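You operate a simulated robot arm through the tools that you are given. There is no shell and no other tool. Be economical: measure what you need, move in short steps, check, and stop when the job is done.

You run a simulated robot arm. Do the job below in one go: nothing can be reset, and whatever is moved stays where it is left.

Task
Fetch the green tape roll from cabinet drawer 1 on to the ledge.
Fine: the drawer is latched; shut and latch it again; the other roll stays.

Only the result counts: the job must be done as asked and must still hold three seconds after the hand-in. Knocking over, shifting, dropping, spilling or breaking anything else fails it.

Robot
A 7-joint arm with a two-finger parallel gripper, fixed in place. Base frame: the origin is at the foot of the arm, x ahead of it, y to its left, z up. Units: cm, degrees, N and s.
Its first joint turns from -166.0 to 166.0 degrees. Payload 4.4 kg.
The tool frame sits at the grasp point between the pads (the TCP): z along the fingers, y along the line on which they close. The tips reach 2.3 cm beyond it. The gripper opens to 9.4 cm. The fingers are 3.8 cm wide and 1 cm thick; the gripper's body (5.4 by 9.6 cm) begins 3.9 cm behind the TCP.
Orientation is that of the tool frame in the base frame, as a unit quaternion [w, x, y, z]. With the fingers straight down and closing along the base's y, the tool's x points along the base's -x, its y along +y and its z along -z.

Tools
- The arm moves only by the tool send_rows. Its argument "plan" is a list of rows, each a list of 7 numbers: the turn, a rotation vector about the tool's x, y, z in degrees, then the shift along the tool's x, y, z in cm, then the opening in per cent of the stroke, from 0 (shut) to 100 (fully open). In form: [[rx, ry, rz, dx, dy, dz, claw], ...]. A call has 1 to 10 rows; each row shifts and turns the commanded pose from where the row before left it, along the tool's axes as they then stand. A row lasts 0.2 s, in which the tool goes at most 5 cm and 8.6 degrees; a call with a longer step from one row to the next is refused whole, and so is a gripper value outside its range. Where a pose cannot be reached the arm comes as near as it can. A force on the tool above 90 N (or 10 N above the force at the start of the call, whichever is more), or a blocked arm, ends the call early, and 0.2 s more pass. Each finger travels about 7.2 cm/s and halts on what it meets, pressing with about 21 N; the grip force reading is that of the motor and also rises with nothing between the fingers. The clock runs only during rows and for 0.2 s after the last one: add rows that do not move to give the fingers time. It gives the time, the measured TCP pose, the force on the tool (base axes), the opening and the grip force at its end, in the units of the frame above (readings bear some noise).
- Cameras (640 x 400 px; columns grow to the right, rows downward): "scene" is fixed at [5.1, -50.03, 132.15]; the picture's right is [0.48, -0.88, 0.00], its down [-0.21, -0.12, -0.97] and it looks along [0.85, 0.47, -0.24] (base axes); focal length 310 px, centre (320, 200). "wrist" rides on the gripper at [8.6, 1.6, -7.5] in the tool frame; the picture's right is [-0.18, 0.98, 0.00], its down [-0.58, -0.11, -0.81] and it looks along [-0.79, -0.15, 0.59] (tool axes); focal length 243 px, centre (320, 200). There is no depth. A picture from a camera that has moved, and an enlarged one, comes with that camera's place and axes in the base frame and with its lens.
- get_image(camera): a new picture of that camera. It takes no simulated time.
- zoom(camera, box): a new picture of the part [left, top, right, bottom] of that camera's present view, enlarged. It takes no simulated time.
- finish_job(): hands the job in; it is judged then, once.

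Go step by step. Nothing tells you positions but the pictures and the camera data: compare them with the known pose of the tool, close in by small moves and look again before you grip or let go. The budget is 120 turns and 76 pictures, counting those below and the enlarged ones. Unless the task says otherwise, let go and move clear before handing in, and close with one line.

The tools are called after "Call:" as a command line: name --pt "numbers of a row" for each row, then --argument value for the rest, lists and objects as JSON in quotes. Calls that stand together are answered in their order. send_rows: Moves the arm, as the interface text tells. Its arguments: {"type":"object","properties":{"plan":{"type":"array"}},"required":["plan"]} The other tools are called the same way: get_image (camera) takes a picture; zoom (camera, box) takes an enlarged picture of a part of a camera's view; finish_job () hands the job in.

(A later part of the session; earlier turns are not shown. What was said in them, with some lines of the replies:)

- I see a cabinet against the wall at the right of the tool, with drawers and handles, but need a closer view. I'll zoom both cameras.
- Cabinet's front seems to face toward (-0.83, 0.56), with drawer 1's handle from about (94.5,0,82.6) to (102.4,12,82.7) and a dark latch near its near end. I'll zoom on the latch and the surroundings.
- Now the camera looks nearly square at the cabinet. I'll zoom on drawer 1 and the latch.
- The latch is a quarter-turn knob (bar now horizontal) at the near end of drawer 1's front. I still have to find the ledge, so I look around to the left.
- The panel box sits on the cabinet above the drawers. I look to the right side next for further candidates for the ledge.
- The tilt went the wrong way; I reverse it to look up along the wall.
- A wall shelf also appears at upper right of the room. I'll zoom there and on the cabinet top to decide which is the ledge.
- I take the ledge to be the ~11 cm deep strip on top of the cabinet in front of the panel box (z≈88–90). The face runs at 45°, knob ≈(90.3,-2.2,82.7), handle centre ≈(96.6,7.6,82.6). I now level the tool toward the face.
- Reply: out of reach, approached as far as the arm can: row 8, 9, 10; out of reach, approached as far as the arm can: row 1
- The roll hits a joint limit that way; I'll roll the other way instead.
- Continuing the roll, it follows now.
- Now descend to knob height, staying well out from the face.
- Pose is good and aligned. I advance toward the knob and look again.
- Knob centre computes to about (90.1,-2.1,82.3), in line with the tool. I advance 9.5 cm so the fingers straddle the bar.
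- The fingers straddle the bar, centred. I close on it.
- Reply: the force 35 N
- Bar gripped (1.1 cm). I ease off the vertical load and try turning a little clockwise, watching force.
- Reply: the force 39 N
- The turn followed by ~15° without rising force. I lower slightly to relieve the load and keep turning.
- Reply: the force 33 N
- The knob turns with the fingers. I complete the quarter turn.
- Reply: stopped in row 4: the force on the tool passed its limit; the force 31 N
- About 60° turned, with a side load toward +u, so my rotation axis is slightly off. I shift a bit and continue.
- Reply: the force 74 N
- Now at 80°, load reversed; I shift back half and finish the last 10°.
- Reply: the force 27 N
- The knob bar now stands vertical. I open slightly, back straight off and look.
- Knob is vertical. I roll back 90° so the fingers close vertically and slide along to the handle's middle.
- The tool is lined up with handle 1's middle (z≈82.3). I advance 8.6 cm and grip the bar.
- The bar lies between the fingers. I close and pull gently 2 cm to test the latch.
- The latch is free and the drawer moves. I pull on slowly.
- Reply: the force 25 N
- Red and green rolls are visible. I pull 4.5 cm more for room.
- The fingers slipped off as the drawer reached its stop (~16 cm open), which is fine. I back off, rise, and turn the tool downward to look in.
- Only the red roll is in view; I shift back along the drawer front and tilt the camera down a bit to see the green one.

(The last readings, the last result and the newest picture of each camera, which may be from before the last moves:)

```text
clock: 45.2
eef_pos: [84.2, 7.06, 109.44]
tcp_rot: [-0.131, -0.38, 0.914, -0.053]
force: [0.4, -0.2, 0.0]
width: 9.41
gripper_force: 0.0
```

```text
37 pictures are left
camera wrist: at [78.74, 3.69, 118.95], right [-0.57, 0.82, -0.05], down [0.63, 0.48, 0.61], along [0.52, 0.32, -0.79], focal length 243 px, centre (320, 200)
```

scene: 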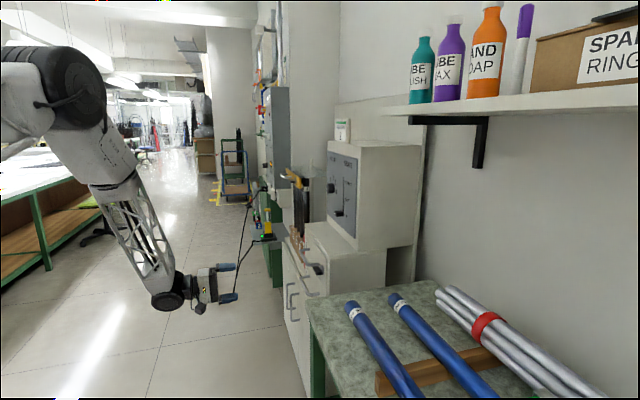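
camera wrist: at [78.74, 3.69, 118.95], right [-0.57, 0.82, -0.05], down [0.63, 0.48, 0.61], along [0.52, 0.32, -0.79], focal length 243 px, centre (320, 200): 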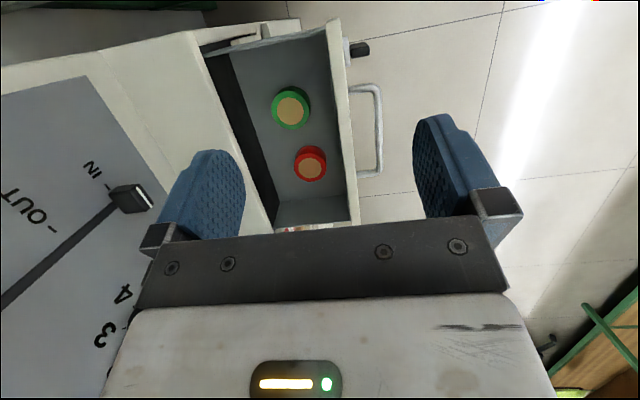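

Green roll's top centre ≈(91.1,4.9,82.4), Ø≈5.6, red ≈(97.5,12.9); ledge top z≈89.9, spanning u 57–93 and about 11 cm deep. I turn the fingers to close along the drawer's width and go above the green roll.

Call:
send_rows --pt "0 -8 0 0 0 0 100" --pt "0 -8 0 0 0 0 100" --pt "0 0 8.5 0 0 0 100" --pt "0 0 8.5 0 0 0 100" --pt "0 0 8.5 0 0 0 100" --pt "0 0 8.5 0 0 0 100" --pt "0 0 8.5 0 0 0 100" --pt "0 0 8.5 0 0 0 100" --pt "0 0 8.5 0 0 0 100" --pt "0 0 8.5 0 0 0 100"

Call:
send_rows --pt "0 0 8.5 0 0 0 100" --pt "0 0 8.5 0 0 0 100" --pt "0 0 5 0 0 0 100" --pt "0 0 0 -3.2 1.65 2 85" --pt "0 0 0 -3.2 1.65 2 85" --pt "0 0 0 0 0 4 85" --pt "0 0 0 0 0 4 85" --pt "0 0 0 0 0 0 85"

Call:
zoom --camera "scene" --box '[230, 150, 390, 290]'

Call:
get_image --camera "wrist"

```text
clock: 47.5
eef_pos: [84.26, 6.9, 109.51]
tcp_rot: [-0.004, 0.199, 0.98, -0.001]
force: [1.0, 0.1, 0.7]
width: 9.39
gripper_force: 0.1
```

```text
clock: 49.2
eef_pos: [91.09, 4.81, 97.26]
tcp_rot: [-0.003, 0.382, 0.924, -0.002]
force: [-0.2, 0.0, -0.6]
width: 8.0
gripper_force: 0.0
```

```text
2.86 times, centred on (310, 220) of scene
camera zoom: at [5.1, -50.03, 132.15], right [0.48, -0.88, 0.0], down [-0.21, -0.12, -0.97], along [0.85, 0.47, -0.24], focal length 885 px, centre (349, 143)
```

zoom: 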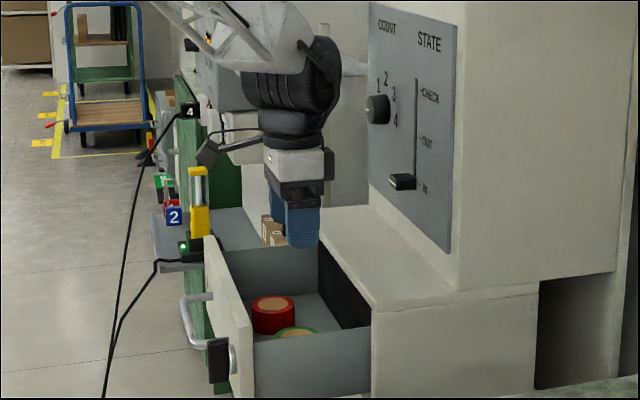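

```text
35 pictures are left
camera wrist: at [86.15, 11.98, 104.78], right [0.82, 0.57, -0.01], down [0.34, -0.49, 0.81], along [0.45, -0.67, -0.59], focal length 243 px, centre (320, 200)
```

wrist: 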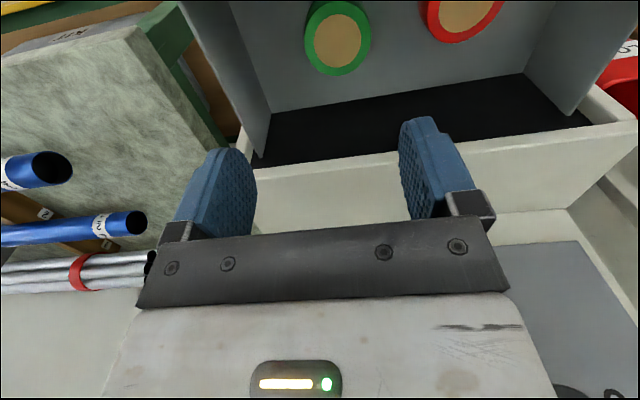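

The closer view puts the roll about 1.1 cm further along +u, at ≈(91.9,5.7). I correct, descend partly and check.

Call:
send_rows --pt "0 0 0 0.1 1.1 2 85" --pt "0 0 0 0 0 3 85" --pt "0 0 0 0 0 3 85" --pt "0 0 0 0 0 0 85"

Call:
get_image --camera "wrist"

Call:
zoom --camera "scene" --box '[260, 190, 360, 265]'

```text
clock: 50.2
eef_pos: [91.75, 5.55, 89.36]
tcp_rot: [-0.003, 0.382, 0.924, -0.001]
force: [0.6, 0.6, -0.1]
width: 8.0
gripper_force: 0.2
```

```text
34 pictures are left
camera wrist: at [86.84, 12.84, 96.83], right [0.82, 0.57, -0.01], down [0.34, -0.49, 0.81], along [0.45, -0.67, -0.59], focal length 243 px, centre (320, 200)
```

wrist: 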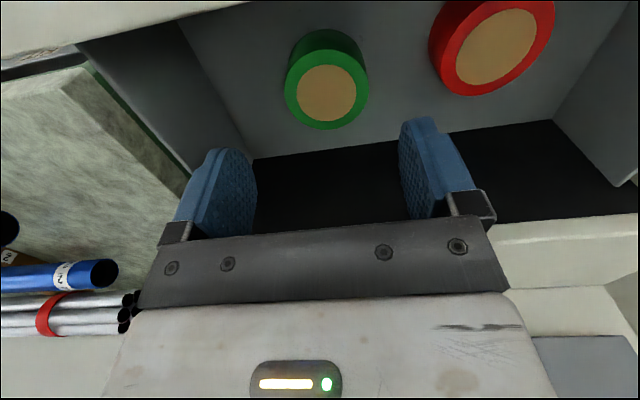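

```text
5.33 times, centred on (310, 228) of scene
camera zoom: at [5.1, -50.03, 132.15], right [0.48, -0.88, 0.0], down [-0.21, -0.12, -0.97], along [0.85, 0.47, -0.24], focal length 1652 px, centre (373, 53)
```

zoom: 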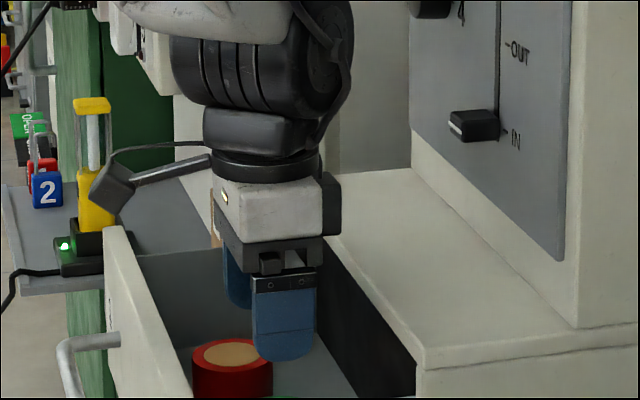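

Well aligned now, with a small residual fix. I descend to the roll with the fingers on each side.

Call:
send_rows --pt "0 0 0 0.1 0.35 2.5 85" --pt "0 0 0 0 0 2.5 85" --pt "0 0 0 0 0 1.8 85" --pt "0 0 0 0 0 0 85"

Call:
get_image --camera "wrist"

Call:
zoom --camera "scene" --box '[260, 210, 360, 285]'

```text
clock: 51.2
eef_pos: [91.89, 5.89, 82.58]
tcp_rot: [-0.003, 0.382, 0.924, -0.003]
force: [-0.1, 0.1, -0.2]
width: 7.99
gripper_force: 0.1
```

```text
32 pictures are left
camera wrist: at [86.92, 13.18, 90.05], right [0.82, 0.57, -0.01], down [0.34, -0.49, 0.81], along [0.45, -0.67, -0.59], focal length 243 px, centre (320, 200)
```

wrist: 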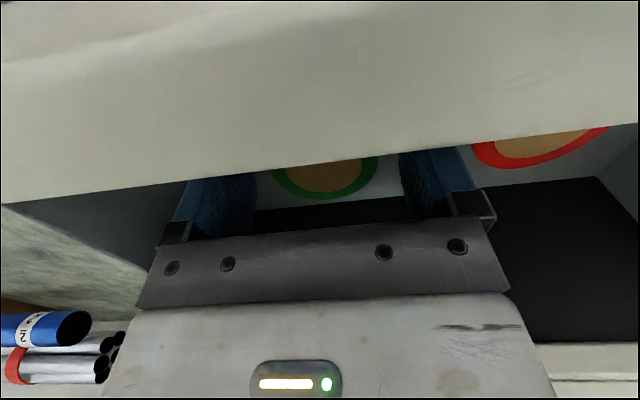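

```text
5.33 times, centred on (310, 248) of scene
camera zoom: at [5.1, -50.03, 132.15], right [0.48, -0.88, 0.0], down [-0.21, -0.12, -0.97], along [0.85, 0.47, -0.24], focal length 1652 px, centre (373, -53)
```

zoom: 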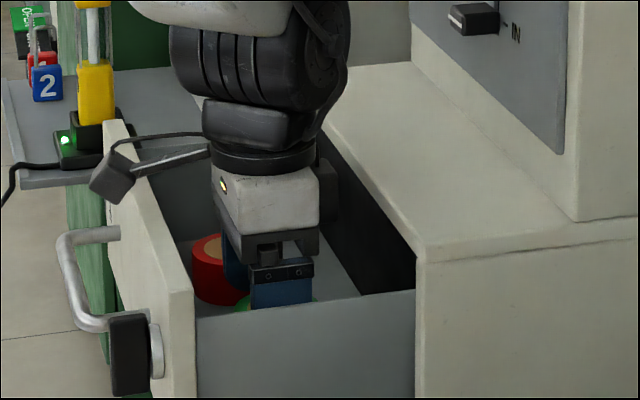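

Fingers flank the roll. I lower 0.4 cm more (camera is close over the drawer front) and close.

Call:
send_rows --pt "0 0 0 0 0 0.4 85" --pt "0 0 0 0 0 0 60" --pt "0 0 0 0 0 0 50" --pt "0 0 0 0 0 0 40" --pt "0 0 0 0 0 0 40"

```text
clock: 52.5
eef_pos: [91.82, 6.03, 82.18]
tcp_rot: [-0.003, 0.382, 0.924, -0.001]
force: [-1.5, 0.3, -0.1]
width: 5.82
gripper_force: 20.0
```

Gripped at 5.8 cm. I lift straight up and look.

Call:
send_rows --pt "0 0 0 0 0 0 20" --pt "0 0 0 0 0 -1 20" --pt "0 0 0 0 0 -2 20" --pt "0 0 0 0 0 -3 20" --pt "0 0 0 0 0 -3 20" --pt "0 0 0 0 0 -3 20" --pt "0 0 0 0 0 -3 20" --pt "0 0 0 0 0 -2 20" --pt "0 0 0 0 0 0 20"

Call:
zoom --camera "scene" --box '[250, 170, 370, 260]'

Call:
get_image --camera "wrist"

```text
clock: 54.5
eef_pos: [92.02, 6.05, 99.17]
tcp_rot: [-0.003, 0.381, 0.925, -0.002]
force: [-0.2, 0.3, 0.1]
width: 5.82
gripper_force: 21.5
```

```text
4.44 times, centred on (310, 215) of scene
camera zoom: at [5.1, -50.03, 132.15], right [0.48, -0.88, 0.0], down [-0.21, -0.12, -0.97], along [0.85, 0.47, -0.24], focal length 1376 px, centre (364, 133)
```

zoom: 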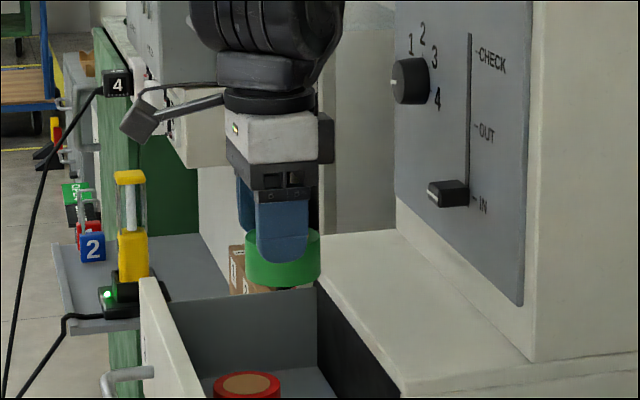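

```text
29 pictures are left
camera wrist: at [87.13, 13.26, 106.65], right [0.82, 0.57, -0.01], down [0.34, -0.49, 0.81], along [0.45, -0.67, -0.59], focal length 243 px, centre (320, 200)
```

wrist: 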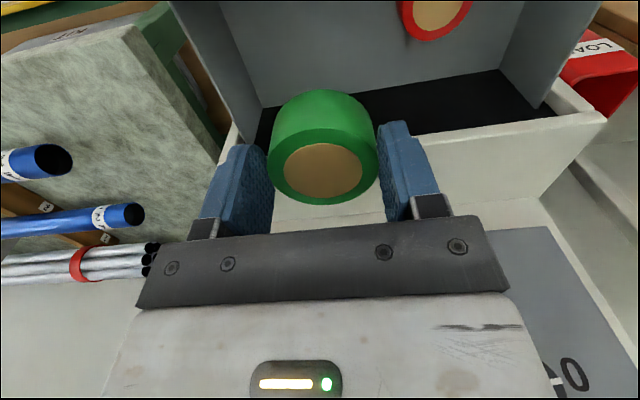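

The roll is held. I carry it over the ledge toward u≈63.5, w≈-72 (clear of lever and edges).

Call:
send_rows --pt "0 0 0 0 -2 0 20" --pt "0 0 0 -1.5 -2 0 20" --pt "0 0 0 -2.5 -1.8 0 20" --pt "0 0 0 -2.5 0 0 20" --pt "0 0 0 -2.5 0 0 20" --pt "0 0 0 -2.2 0 0 20" --pt "0 0 0 0 0 0 20"

Call:
zoom --camera "scene" --box '[270, 160, 410, 265]'

Call:
get_image --camera "wrist"

```text
clock: 56.0
eef_pos: [95.93, -6.06, 99.16]
tcp_rot: [-0.003, 0.382, 0.924, -0.001]
force: [0.3, 0.3, 0.3]
width: 5.82
gripper_force: 21.2
```

```text
3.81 times, centred on (340, 212) of scene
camera zoom: at [5.1, -50.03, 132.15], right [0.48, -0.88, 0.0], down [-0.21, -0.12, -0.97], along [0.85, 0.47, -0.24], focal length 1180 px, centre (244, 152)
```

zoom: 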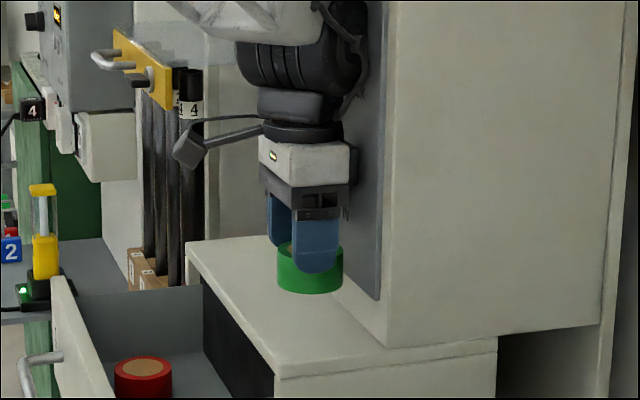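

```text
27 pictures are left
camera wrist: at [90.95, 1.14, 106.61], right [0.82, 0.57, -0.01], down [0.34, -0.49, 0.81], along [0.45, -0.67, -0.59], focal length 243 px, centre (320, 200)
```

wrist: 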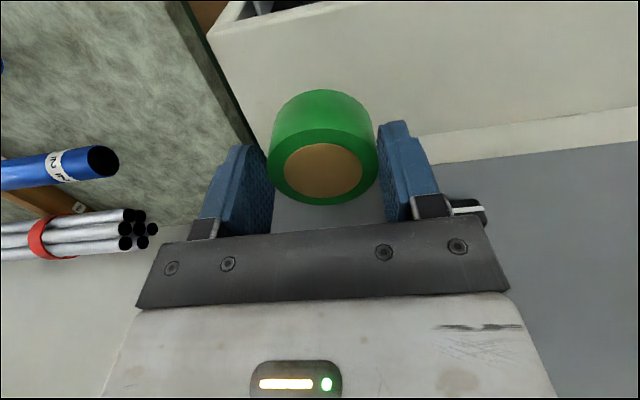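

The roll is over the ledge and margins look good. I lower, then creep until contact.

Call:
send_rows --pt "0 0 0 0 0 2 20" --pt "0 0 0 0 0 1.5 20" --pt "0 0 0 0 0 0.9 20" --pt "0 0 0 0 0 0.3 20" --pt "0 0 0 0 0 0 20"

Call:
zoom --camera "scene" --box '[300, 200, 380, 260]'

```text
clock: 57.2
eef_pos: [95.85, -6.11, 94.51]
tcp_rot: [-0.002, 0.381, 0.924, -0.001]
force: [-0.6, 0.5, 8.6]
width: 5.8
gripper_force: 21.0
```

```text
6.67 times, centred on (340, 230) of scene
camera zoom: at [5.1, -50.03, 132.15], right [0.48, -0.88, 0.0], down [-0.21, -0.12, -0.97], along [0.85, 0.47, -0.24], focal length 2065 px, centre (187, 0)
```

zoom: 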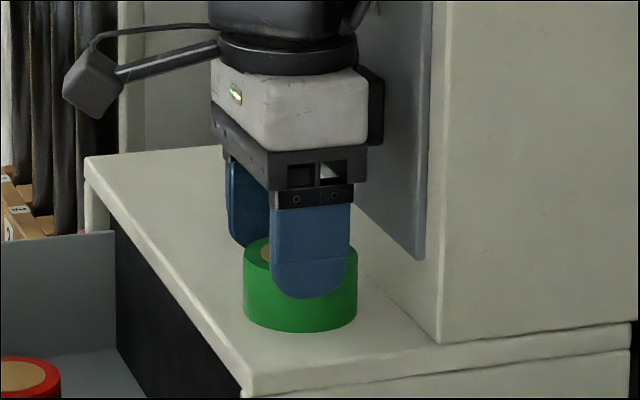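

Contact with the ledge is felt (8.6 N up). I open and rise straight up.

Call:
send_rows --pt "0 0 0 0 0 0 62" --pt "0 0 0 0 0 0 75" --pt "0 0 0 0 0 0 82" --pt "0 0 0 0 0 -1.5 82" --pt "0 0 0 0 0 -3 82" --pt "0 0 0 0 0 -4 82" --pt "0 0 0 0 0 -4 82" --pt "0 0 0 0 0 0 82"

Call:
zoom --camera "scene" --box '[270, 160, 410, 265]'

```text
clock: 59.0
eef_pos: [95.89, -6.09, 106.98]
tcp_rot: [-0.002, 0.381, 0.924, -0.002]
force: [0.4, -0.6, -0.9]
width: 7.7
gripper_force: 0.1
```

```text
3.81 times, centred on (340, 212) of scene
camera zoom: at [5.1, -50.03, 132.15], right [0.48, -0.88, 0.0], down [-0.21, -0.12, -0.97], along [0.85, 0.47, -0.24], focal length 1180 px, centre (244, 152)
```

zoom: 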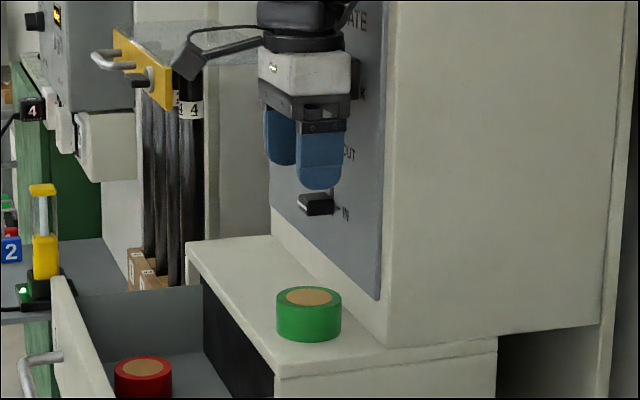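

The green roll stands on the ledge. I retreat outward and level the tool again to close the drawer by its handle.

Call:
send_rows --pt "0 0 0 4.5 0 0 82" --pt "0 0 0 4.5 0 0 82" --pt "0 0 0 4.5 0 0 82" --pt "0 0 0 4.5 1 0 82" --pt "0 0 0 4.2 2 0 50" --pt "0 0 0 4.2 2 0 50" --pt "0 0 0 4.2 2 0 50" --pt "0 0 0 4.2 2 0 50" --pt "0 0 0 3.5 1 0 50" --pt "0 0 0 0 0 0 50"

Call:
send_rows --pt "0 -8.5 0 0 0 0 50" --pt "0 -8.5 0 0 0 0 50" --pt "0 -8.5 0 0 0 0 50" --pt "0 -8.5 0 0 0 0 50" --pt "0 -8.5 0 0 0 0 50" --pt "0 -8.5 0 0 0 0 50" --pt "0 -8.5 0 0 0 0 50" --pt "0 -8.5 0 0 0 0 50" --pt "0 -8.5 0 0 0 0 50" --pt "0 -8.5 0 0 0 0 50"

Call:
send_rows --pt "0 -5 0 0 0 0 50" --pt "0 0 -8.5 0 0 0 50" --pt "0 0 -8.5 0 0 0 50" --pt "0 0 -8.5 0 0 0 50" --pt "0 0 -8.5 0 0 0 50" --pt "0 0 -8.5 0 0 0 50" --pt "0 0 -8.5 0 0 0 50" --pt "0 0 -8.5 0 0 0 50" --pt "0 0 -8.5 0 0 0 50" --pt "0 0 -8.5 0 0 0 50"

Call:
send_rows --pt "0 0 -8.5 0 0 0 50" --pt "0 0 -5 0 0 0 50" --pt "0 0 0 0 0 0 50" --pt "0 0 0 0 0 0 50"

```text
clock: 61.2
eef_pos: [75.74, 28.09, 107.18]
tcp_rot: [-0.003, 0.381, 0.924, -0.002]
force: [0.1, 0.0, 0.1]
width: 4.7
gripper_force: 0.1
```

```text
clock: 63.5
eef_pos: [75.91, 28.03, 107.09]
tcp_rot: [0.624, 0.28, 0.682, -0.259]
force: [-0.3, 0.2, -0.1]
width: 4.71
gripper_force: 0.1
```

```text
clock: 65.7
eef_pos: [75.83, 28.11, 106.96]
tcp_rot: [0.344, -0.195, 0.681, -0.617]
force: [0.4, -0.3, -0.6]
width: 4.72
gripper_force: 0.0
```

```text
clock: 66.7
eef_pos: [75.67, 28.05, 107.03]
tcp_rot: [0.269, -0.273, 0.653, -0.653]
force: [0.1, 0.8, 0.4]
width: 4.69
gripper_force: 0.1
```

Oriented. I descend to handle height and check.

Call:
send_rows --pt "0 0 0 0 4.5 0 50" --pt "0 0 0 0 4.5 0 50" --pt "0 0 0 0 4.5 0 50" --pt "0 0 0 0 4.5 0 50" --pt "0 0 0 0 4 0 50" --pt "0 0 0 0 2.7 0 50" --pt "0 0 0 0 0 0 50"

Call:
get_image --camera "wrist"

Call:
zoom --camera "scene" --box '[220, 190, 380, 310]'

```text
clock: 68.2
eef_pos: [75.5, 28.02, 82.12]
tcp_rot: [0.269, -0.273, 0.654, -0.652]
force: [0.3, 0.6, -0.7]
width: 4.72
gripper_force: 0.1
```

```text
24 pictures are left
camera wrist: at [64.18, 27.09, 80.6], right [0.12, 0.13, -0.98], down [-0.16, 0.98, 0.11], along [0.98, 0.14, 0.14], focal length 243 px, centre (320, 200)
```

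wrist: 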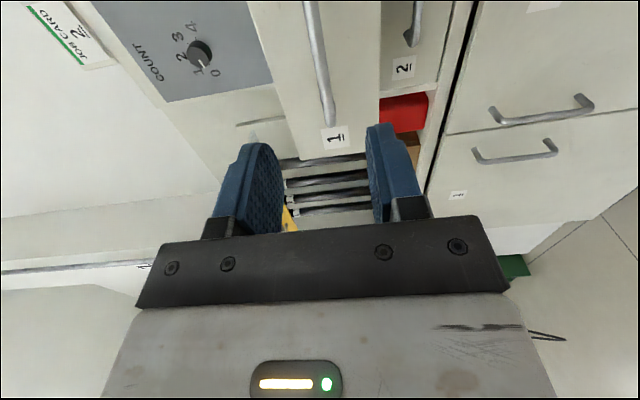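

```text
3.33 times, centred on (300, 250) of scene
camera zoom: at [5.1, -50.03, 132.15], right [0.48, -0.88, 0.0], down [-0.21, -0.12, -0.97], along [0.85, 0.47, -0.24], focal length 1032 px, centre (387, 33)
```

zoom: 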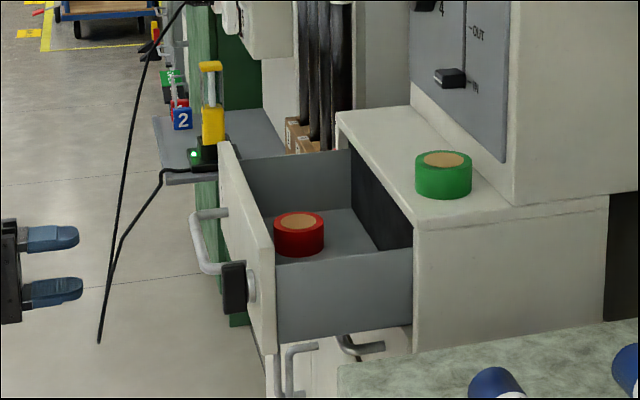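

Handle bar is about 14.4 cm ahead at z≈82.4. I advance and grip it.

Call:
send_rows --pt "0 0 0 0 -0.2 4 50" --pt "0 0 0 0 0 4 50" --pt "0 0 0 0 0 3 50" --pt "0 0 0 0 0 2 50" --pt "0 0 0 0 0 1 50" --pt "0 0 0 0 0 0 50"

Call:
zoom --camera "scene" --box '[220, 190, 380, 310]'

```text
clock: 69.7
eef_pos: [85.56, 18.0, 82.47]
tcp_rot: [0.269, -0.273, 0.653, -0.653]
force: [-0.3, 0.5, -1.0]
width: 4.69
gripper_force: 0.1
```

```text
3.33 times, centred on (300, 250) of scene
camera zoom: at [5.1, -50.03, 132.15], right [0.48, -0.88, 0.0], down [-0.21, -0.12, -0.97], along [0.85, 0.47, -0.24], focal length 1032 px, centre (387, 33)
```

zoom: 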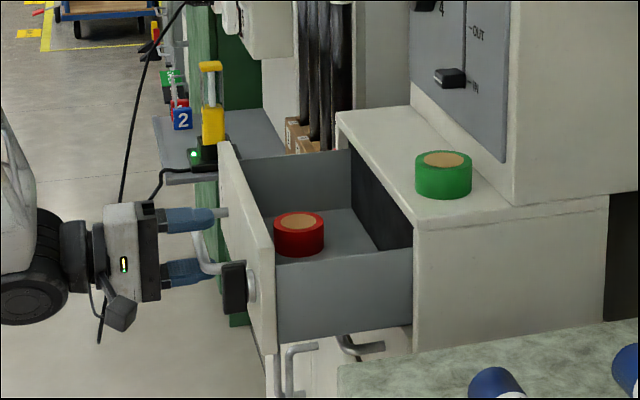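

Bar between fingers. I grip and push the drawer in slowly.

Call:
send_rows --pt "0 0 0 0 0 0 0" --pt "0 0 0 0 0 0 0" --pt "0 0 0 0 0 0 0" --pt "0 0 0 0 0 0.8 0" --pt "0 0 0 0 0 1.2 0" --pt "0 0 0 0 0 1.5 0" --pt "0 0 0 0 0 1.5 0" --pt "0 0 0 0 0 1.5 0" --pt "0 0 0 0 0 1.5 0" --pt "0 0 0 0 0 1.5 0"

Call:
send_rows --pt "0 0 0 0 0 1.2 0" --pt "0 0 0 0 0 1.2 0" --pt "0 0 0 0 0 1 0" --pt "0 0 0 0 0 0.8 0" --pt "0 0 0 0 0 0 0"

Call:
zoom --camera "scene" --box '[250, 210, 370, 300]'

```text
clock: 71.8
eef_pos: [92.26, 11.37, 82.38]
tcp_rot: [0.268, -0.273, 0.655, -0.652]
force: [-0.9, 0.9, -48.1]
width: 1.19
gripper_force: 44.6
```

```text
clock: 73.0
eef_pos: [95.18, 8.31, 82.43]
tcp_rot: [0.269, -0.274, 0.653, -0.653]
force: [-11.0, -11.5, -52.8]
width: 1.19
gripper_force: 44.8
```

```text
4.44 times, centred on (310, 255) of scene
camera zoom: at [5.1, -50.03, 132.15], right [0.48, -0.88, 0.0], down [-0.21, -0.12, -0.97], along [0.85, 0.47, -0.24], focal length 1376 px, centre (364, -44)
```

zoom: 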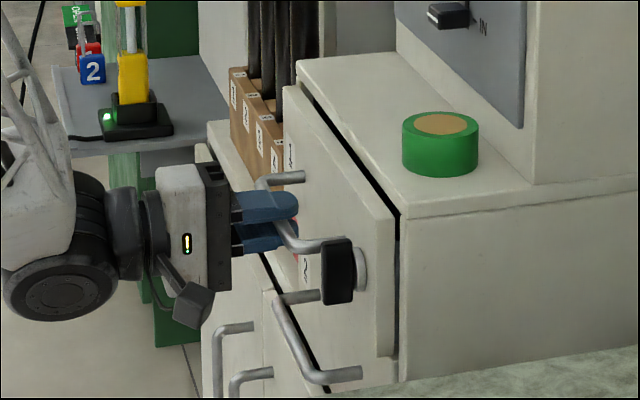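

About 1.3 cm remains. I push it home in small steps, with the force guard.

Call:
send_rows --pt "0 0 0 0 0.15 0.5 0" --pt "0 0 0 0 0 0.5 0" --pt "0 0 0 0 0 0.4 0" --pt "0 0 0 0 0 0.3 0" --pt "0 0 0 0 0 0.3 0" --pt "0 0 0 0 0 0.3 0" --pt "0 0 0 0 0 0 0"

Call:
zoom --camera "scene" --box '[270, 220, 350, 280]'

```text
clock: 74.7
eef_pos: [96.99, 7.0, 82.34]
tcp_rot: [-0.271, 0.274, -0.652, 0.653]
force: [-3.8, 38.3, -31.3]
width: 1.21
gripper_force: 44.8
```

```text
6.67 times, centred on (310, 250) of scene
camera zoom: at [5.1, -50.03, 132.15], right [0.48, -0.88, 0.0], down [-0.21, -0.12, -0.97], along [0.85, 0.47, -0.24], focal length 2065 px, centre (387, -133)
```

zoom: 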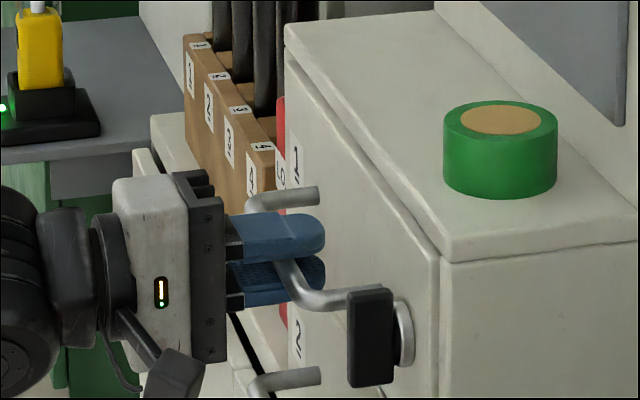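

The drawer is shut. I release, back off, shift to the knob and roll the fingers to flank its vertical bar.

Call:
send_rows --pt "0 0 0 0 0 0 50" --pt "0 0 0 0 0 0 50" --pt "0 0 0 0 0 -3 50" --pt "0 0 0 0 0 -4 50" --pt "0 0 0 0 0 -3 50" --pt "0 0 0 4 0 0 50" --pt "0 0 0 4 0 0 50" --pt "0 0 0 3.1 0.2 0 50" --pt "0 0 0 0 0 0 50"

Call:
send_rows --pt "0 0 8.5 0 0 0 50" --pt "0 0 8.5 0 0 0 50" --pt "0 0 8.5 0 0 0 50" --pt "0 0 8.5 0 0 0 50" --pt "0 0 8.5 0 0 0 50" --pt "0 0 8.5 0 0 0 50" --pt "0 0 8.5 0 0 0 50" --pt "0 0 8.5 0 0 0 50" --pt "0 0 8.5 0 0 0 50" --pt "0 0 8.5 0 0 0 50"

Call:
send_rows --pt "0 0 5 0 0 0 40" --pt "0 0 0 0 0 0 40" --pt "0 0 0 0 0 0 40"

Call:
get_image --camera "wrist"

Call:
zoom --camera "scene" --box '[260, 220, 360, 295]'

```text
clock: 76.7
eef_pos: [81.89, 5.99, 82.09]
tcp_rot: [0.27, -0.274, 0.653, -0.653]
force: [-0.9, 0.5, 0.0]
width: 4.71
gripper_force: 0.0
```

```text
clock: 78.8
eef_pos: [82.01, 6.09, 82.24]
tcp_rot: [0.64, 0.24, 0.666, -0.298]
force: [0.6, 0.6, 0.2]
width: 4.69
gripper_force: 0.1
```

```text
clock: 79.7
eef_pos: [81.93, 6.0, 82.19]
tcp_rot: [0.652, 0.269, 0.655, -0.271]
force: [0.2, 0.9, 0.7]
width: 3.78
gripper_force: 0.1
```

```text
19 pictures are left
camera wrist: at [77.79, 12.42, 73.5], right [0.69, 0.7, 0.18], down [-0.65, 0.49, 0.58], along [0.32, -0.52, 0.79], focal length 243 px, centre (320, 200)
```

wrist: 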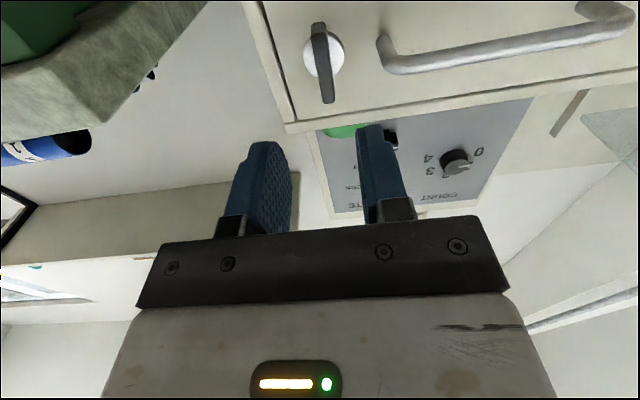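

```text
5.33 times, centred on (310, 258) of scene
camera zoom: at [5.1, -50.03, 132.15], right [0.48, -0.88, 0.0], down [-0.21, -0.12, -0.97], along [0.85, 0.47, -0.24], focal length 1652 px, centre (373, -107)
```

zoom: 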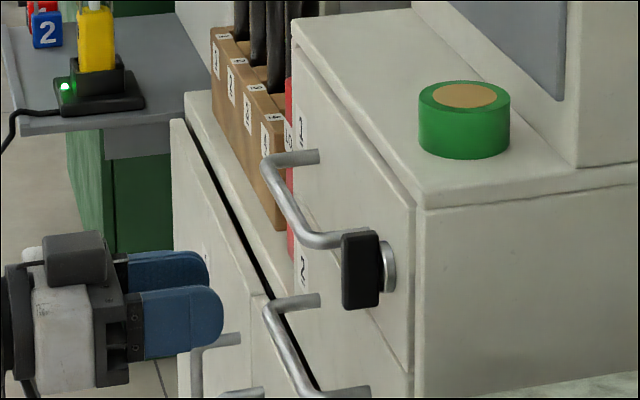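

Knob bar is straight ahead. I advance with fingers on both sides of it.

Call:
send_rows --pt "0 0 0 0.1 0.2 3 38" --pt "0 0 0 0 0 3 38" --pt "0 0 0 0 0 2.5 38" --pt "0 0 0 0 0 1.8 38" --pt "0 0 0 0 0 0 38"

Call:
get_image --camera "wrist"

Call:
zoom --camera "scene" --box '[270, 230, 350, 290]'

```text
clock: 80.8
eef_pos: [89.45, -1.18, 82.03]
tcp_rot: [0.652, 0.269, 0.655, -0.271]
force: [0.4, 0.9, 0.7]
width: 3.58
gripper_force: 0.1
```

```text
17 pictures are left
camera wrist: at [85.25, 5.26, 73.38], right [0.69, 0.7, 0.18], down [-0.65, 0.49, 0.58], along [0.32, -0.52, 0.79], focal length 243 px, centre (320, 200)
```

wrist: 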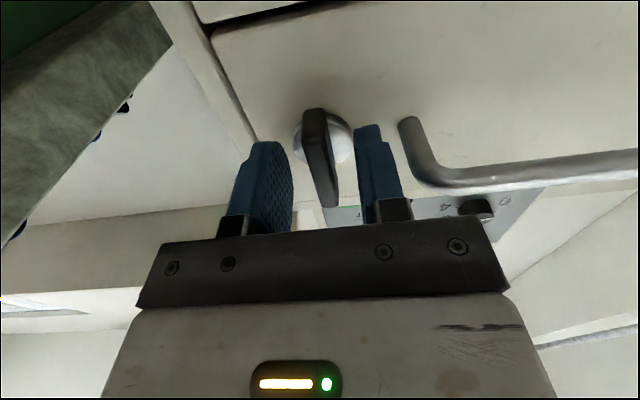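

```text
6.67 times, centred on (310, 260) of scene
camera zoom: at [5.1, -50.03, 132.15], right [0.48, -0.88, 0.0], down [-0.21, -0.12, -0.97], along [0.85, 0.47, -0.24], focal length 2065 px, centre (387, -200)
```

zoom: 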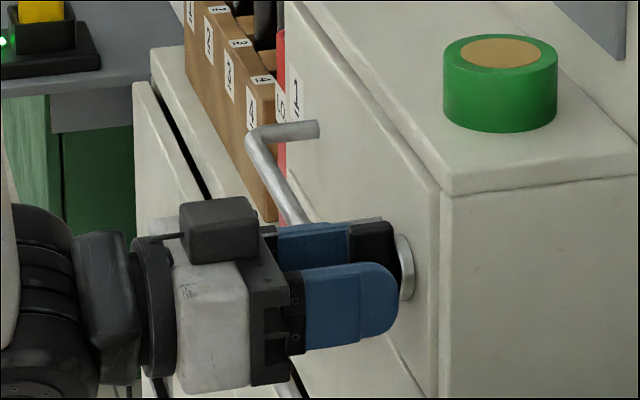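

The bar is between the fingers. I grip and start turning it back counter‑clockwise.

Call:
send_rows --pt "0 0 0 0 0 0.1 0" --pt "0 0 0 0 0 0 0" --pt "0 0 0 0 0 0 0" --pt "0 0 -5 0 0 0 0" --pt "0 0 -5 0 0 0 0" --pt "0 0 -5 0 0 0 0" --pt "0 0 -5 0 0 0 0" --pt "0 0 0 0 0 0 0"

```text
clock: 82.7
eef_pos: [89.44, -1.11, 81.98]
tcp_rot: [0.595, 0.15, 0.692, -0.38]
force: [-1.5, 7.3, 0.9]
width: 1.07
gripper_force: 44.7
```

Turning freely with low force; I continue.

Call:
send_rows --pt "0 0 -6 0 0 0 0" --pt "0 0 -6 0 0 0 0" --pt "0 0 -6 0 0 0 0" --pt "0 0 -6 0 0 0 0" --pt "0 0 -6 0 0 0 0" --pt "0 0 -6 0 0 0 0" --pt "0 0 0 0 0 0 0"

Call:
send_rows --pt "0 0 -6 0 0 0 0" --pt "0 0 -6 0 0 0 0" --pt "0 0 -6 0 0 0 0" --pt "0 0 -6 0 0 0 0" --pt "0 0 -6 0 0 0 0" --pt "0 0 -4 0 0 0 0" --pt "0 0 0 0 0 0 0"

Call:
zoom --camera "scene" --box '[270, 230, 350, 290]'

```text
clock: 84.2
eef_pos: [89.52, -1.27, 82.09]
tcp_rot: [0.449, -0.071, 0.704, -0.546]
force: [-61.6, -26.7, 38.2]
width: 1.07
gripper_force: 45.2
```

```text
clock: 85.8
eef_pos: [89.49, -1.07, 82.35]
tcp_rot: [-0.27, 0.274, -0.652, 0.654]
force: [-15.7, -18.3, 61.8]
width: 1.08
gripper_force: 44.7
```

```text
6.67 times, centred on (310, 260) of scene
camera zoom: at [5.1, -50.03, 132.15], right [0.48, -0.88, 0.0], down [-0.21, -0.12, -0.97], along [0.85, 0.47, -0.24], focal length 2065 px, centre (387, -200)
```

zoom: 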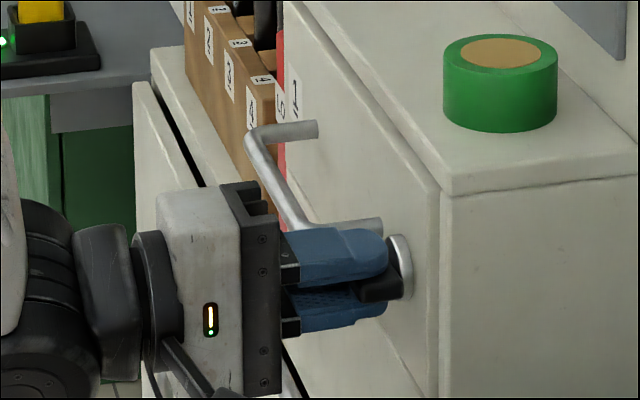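

The bar is horizontal again. I relieve the load, open, back off and inspect.

Call:
send_rows --pt "0 0 0 0 -0.2 0 0" --pt "0 0 0 0 0 0 45" --pt "0 0 0 0 0 0 45" --pt "0 0 0 0 0 0 45" --pt "0 0 0 0 0 -2 45" --pt "0 0 0 0 0 -4 45" --pt "0 0 0 0 0 -4 45" --pt "0 0 0 0 0 0 45"

Call:
zoom --camera "scene" --box '[270, 215, 350, 275]'

Call:
get_image --camera "wrist"

```text
clock: 87.7
eef_pos: [82.38, 5.84, 82.24]
tcp_rot: [0.269, -0.274, 0.653, -0.653]
force: [-0.5, -0.3, -0.7]
width: 4.22
gripper_force: 0.2
```

```text
6.67 times, centred on (310, 245) of scene
camera zoom: at [5.1, -50.03, 132.15], right [0.48, -0.88, 0.0], down [-0.21, -0.12, -0.97], along [0.85, 0.47, -0.24], focal length 2065 px, centre (387, -100)
```

zoom: 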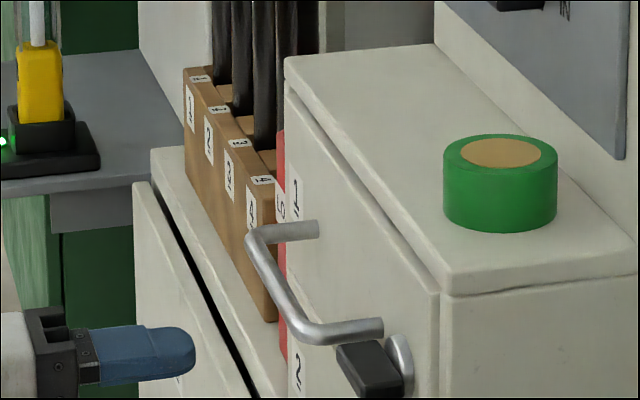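

```text
13 pictures are left
camera wrist: at [71.04, 5.08, 80.64], right [0.12, 0.13, -0.98], down [-0.16, 0.98, 0.11], along [0.98, 0.14, 0.14], focal length 243 px, centre (320, 200)
```

wrist: 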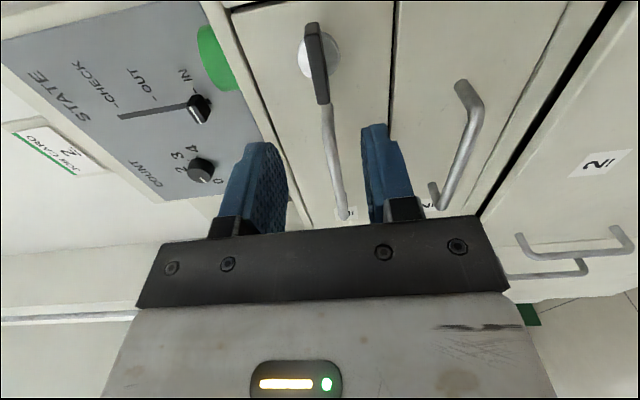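

The knob looks horizontal. I compare it with the original zoom.

Call:
zoom --camera "scene" --box '[280, 240, 360, 300]'

```text
6.67 times, centred on (320, 270) of scene
camera zoom: at [5.1, -50.03, 132.15], right [0.48, -0.88, 0.0], down [-0.21, -0.12, -0.97], along [0.85, 0.47, -0.24], focal length 2065 px, centre (320, -267)
```

zoom: 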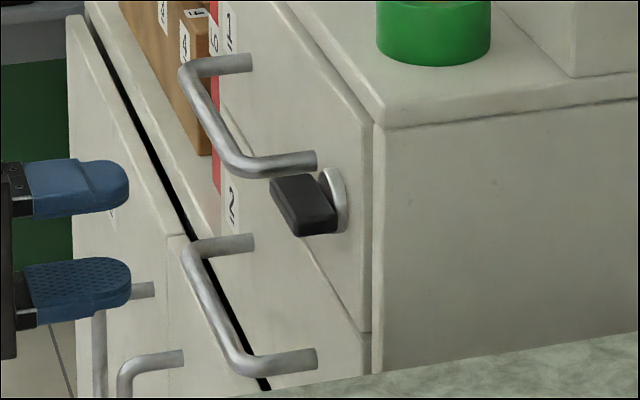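

The knob and drawer match the original picture exactly, and the roll stands on the ledge. I move clear and do a last check.

Call:
send_rows --pt "0 0 0 0 0 -4 45" --pt "0 0 0 0 0 -4 45" --pt "0 0 0 0 0 -4 45" --pt "0 0 0 0 -4 -2 45" --pt "0 0 0 0 -4 0 45" --pt "0 0 0 0 0 0 45"

Call:
get_image --camera "scene"

```text
clock: 89.0
eef_pos: [72.41, 15.76, 90.4]
tcp_rot: [0.269, -0.273, 0.654, -0.652]
force: [0.6, 0.3, 0.0]
width: 4.21
gripper_force: 0.1
```

```text
11 pictures are left
```

scene: 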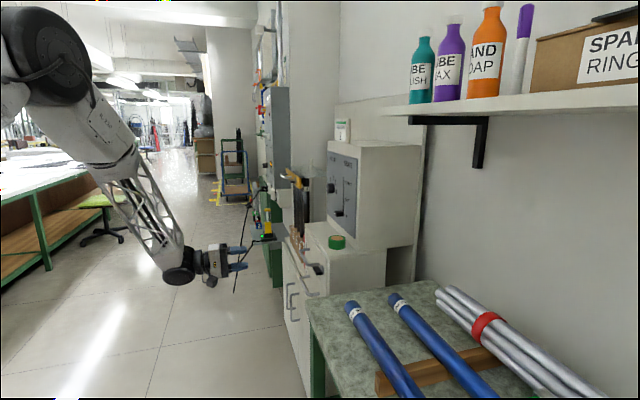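

Everything is in place: green roll on the ledge, drawer shut with the knob back at horizontal, arm clear. I hand in.

Call:
finish_job

```text
The job is handed in.
```

I took the green tape roll out of drawer 1 and stood it on the cabinet ledge in front of the panel. Drawer 1 is shut with its knob turned back to the latched position, judged by eye against the first picture rather than by tugging the handle. The red roll stayed in the drawer.
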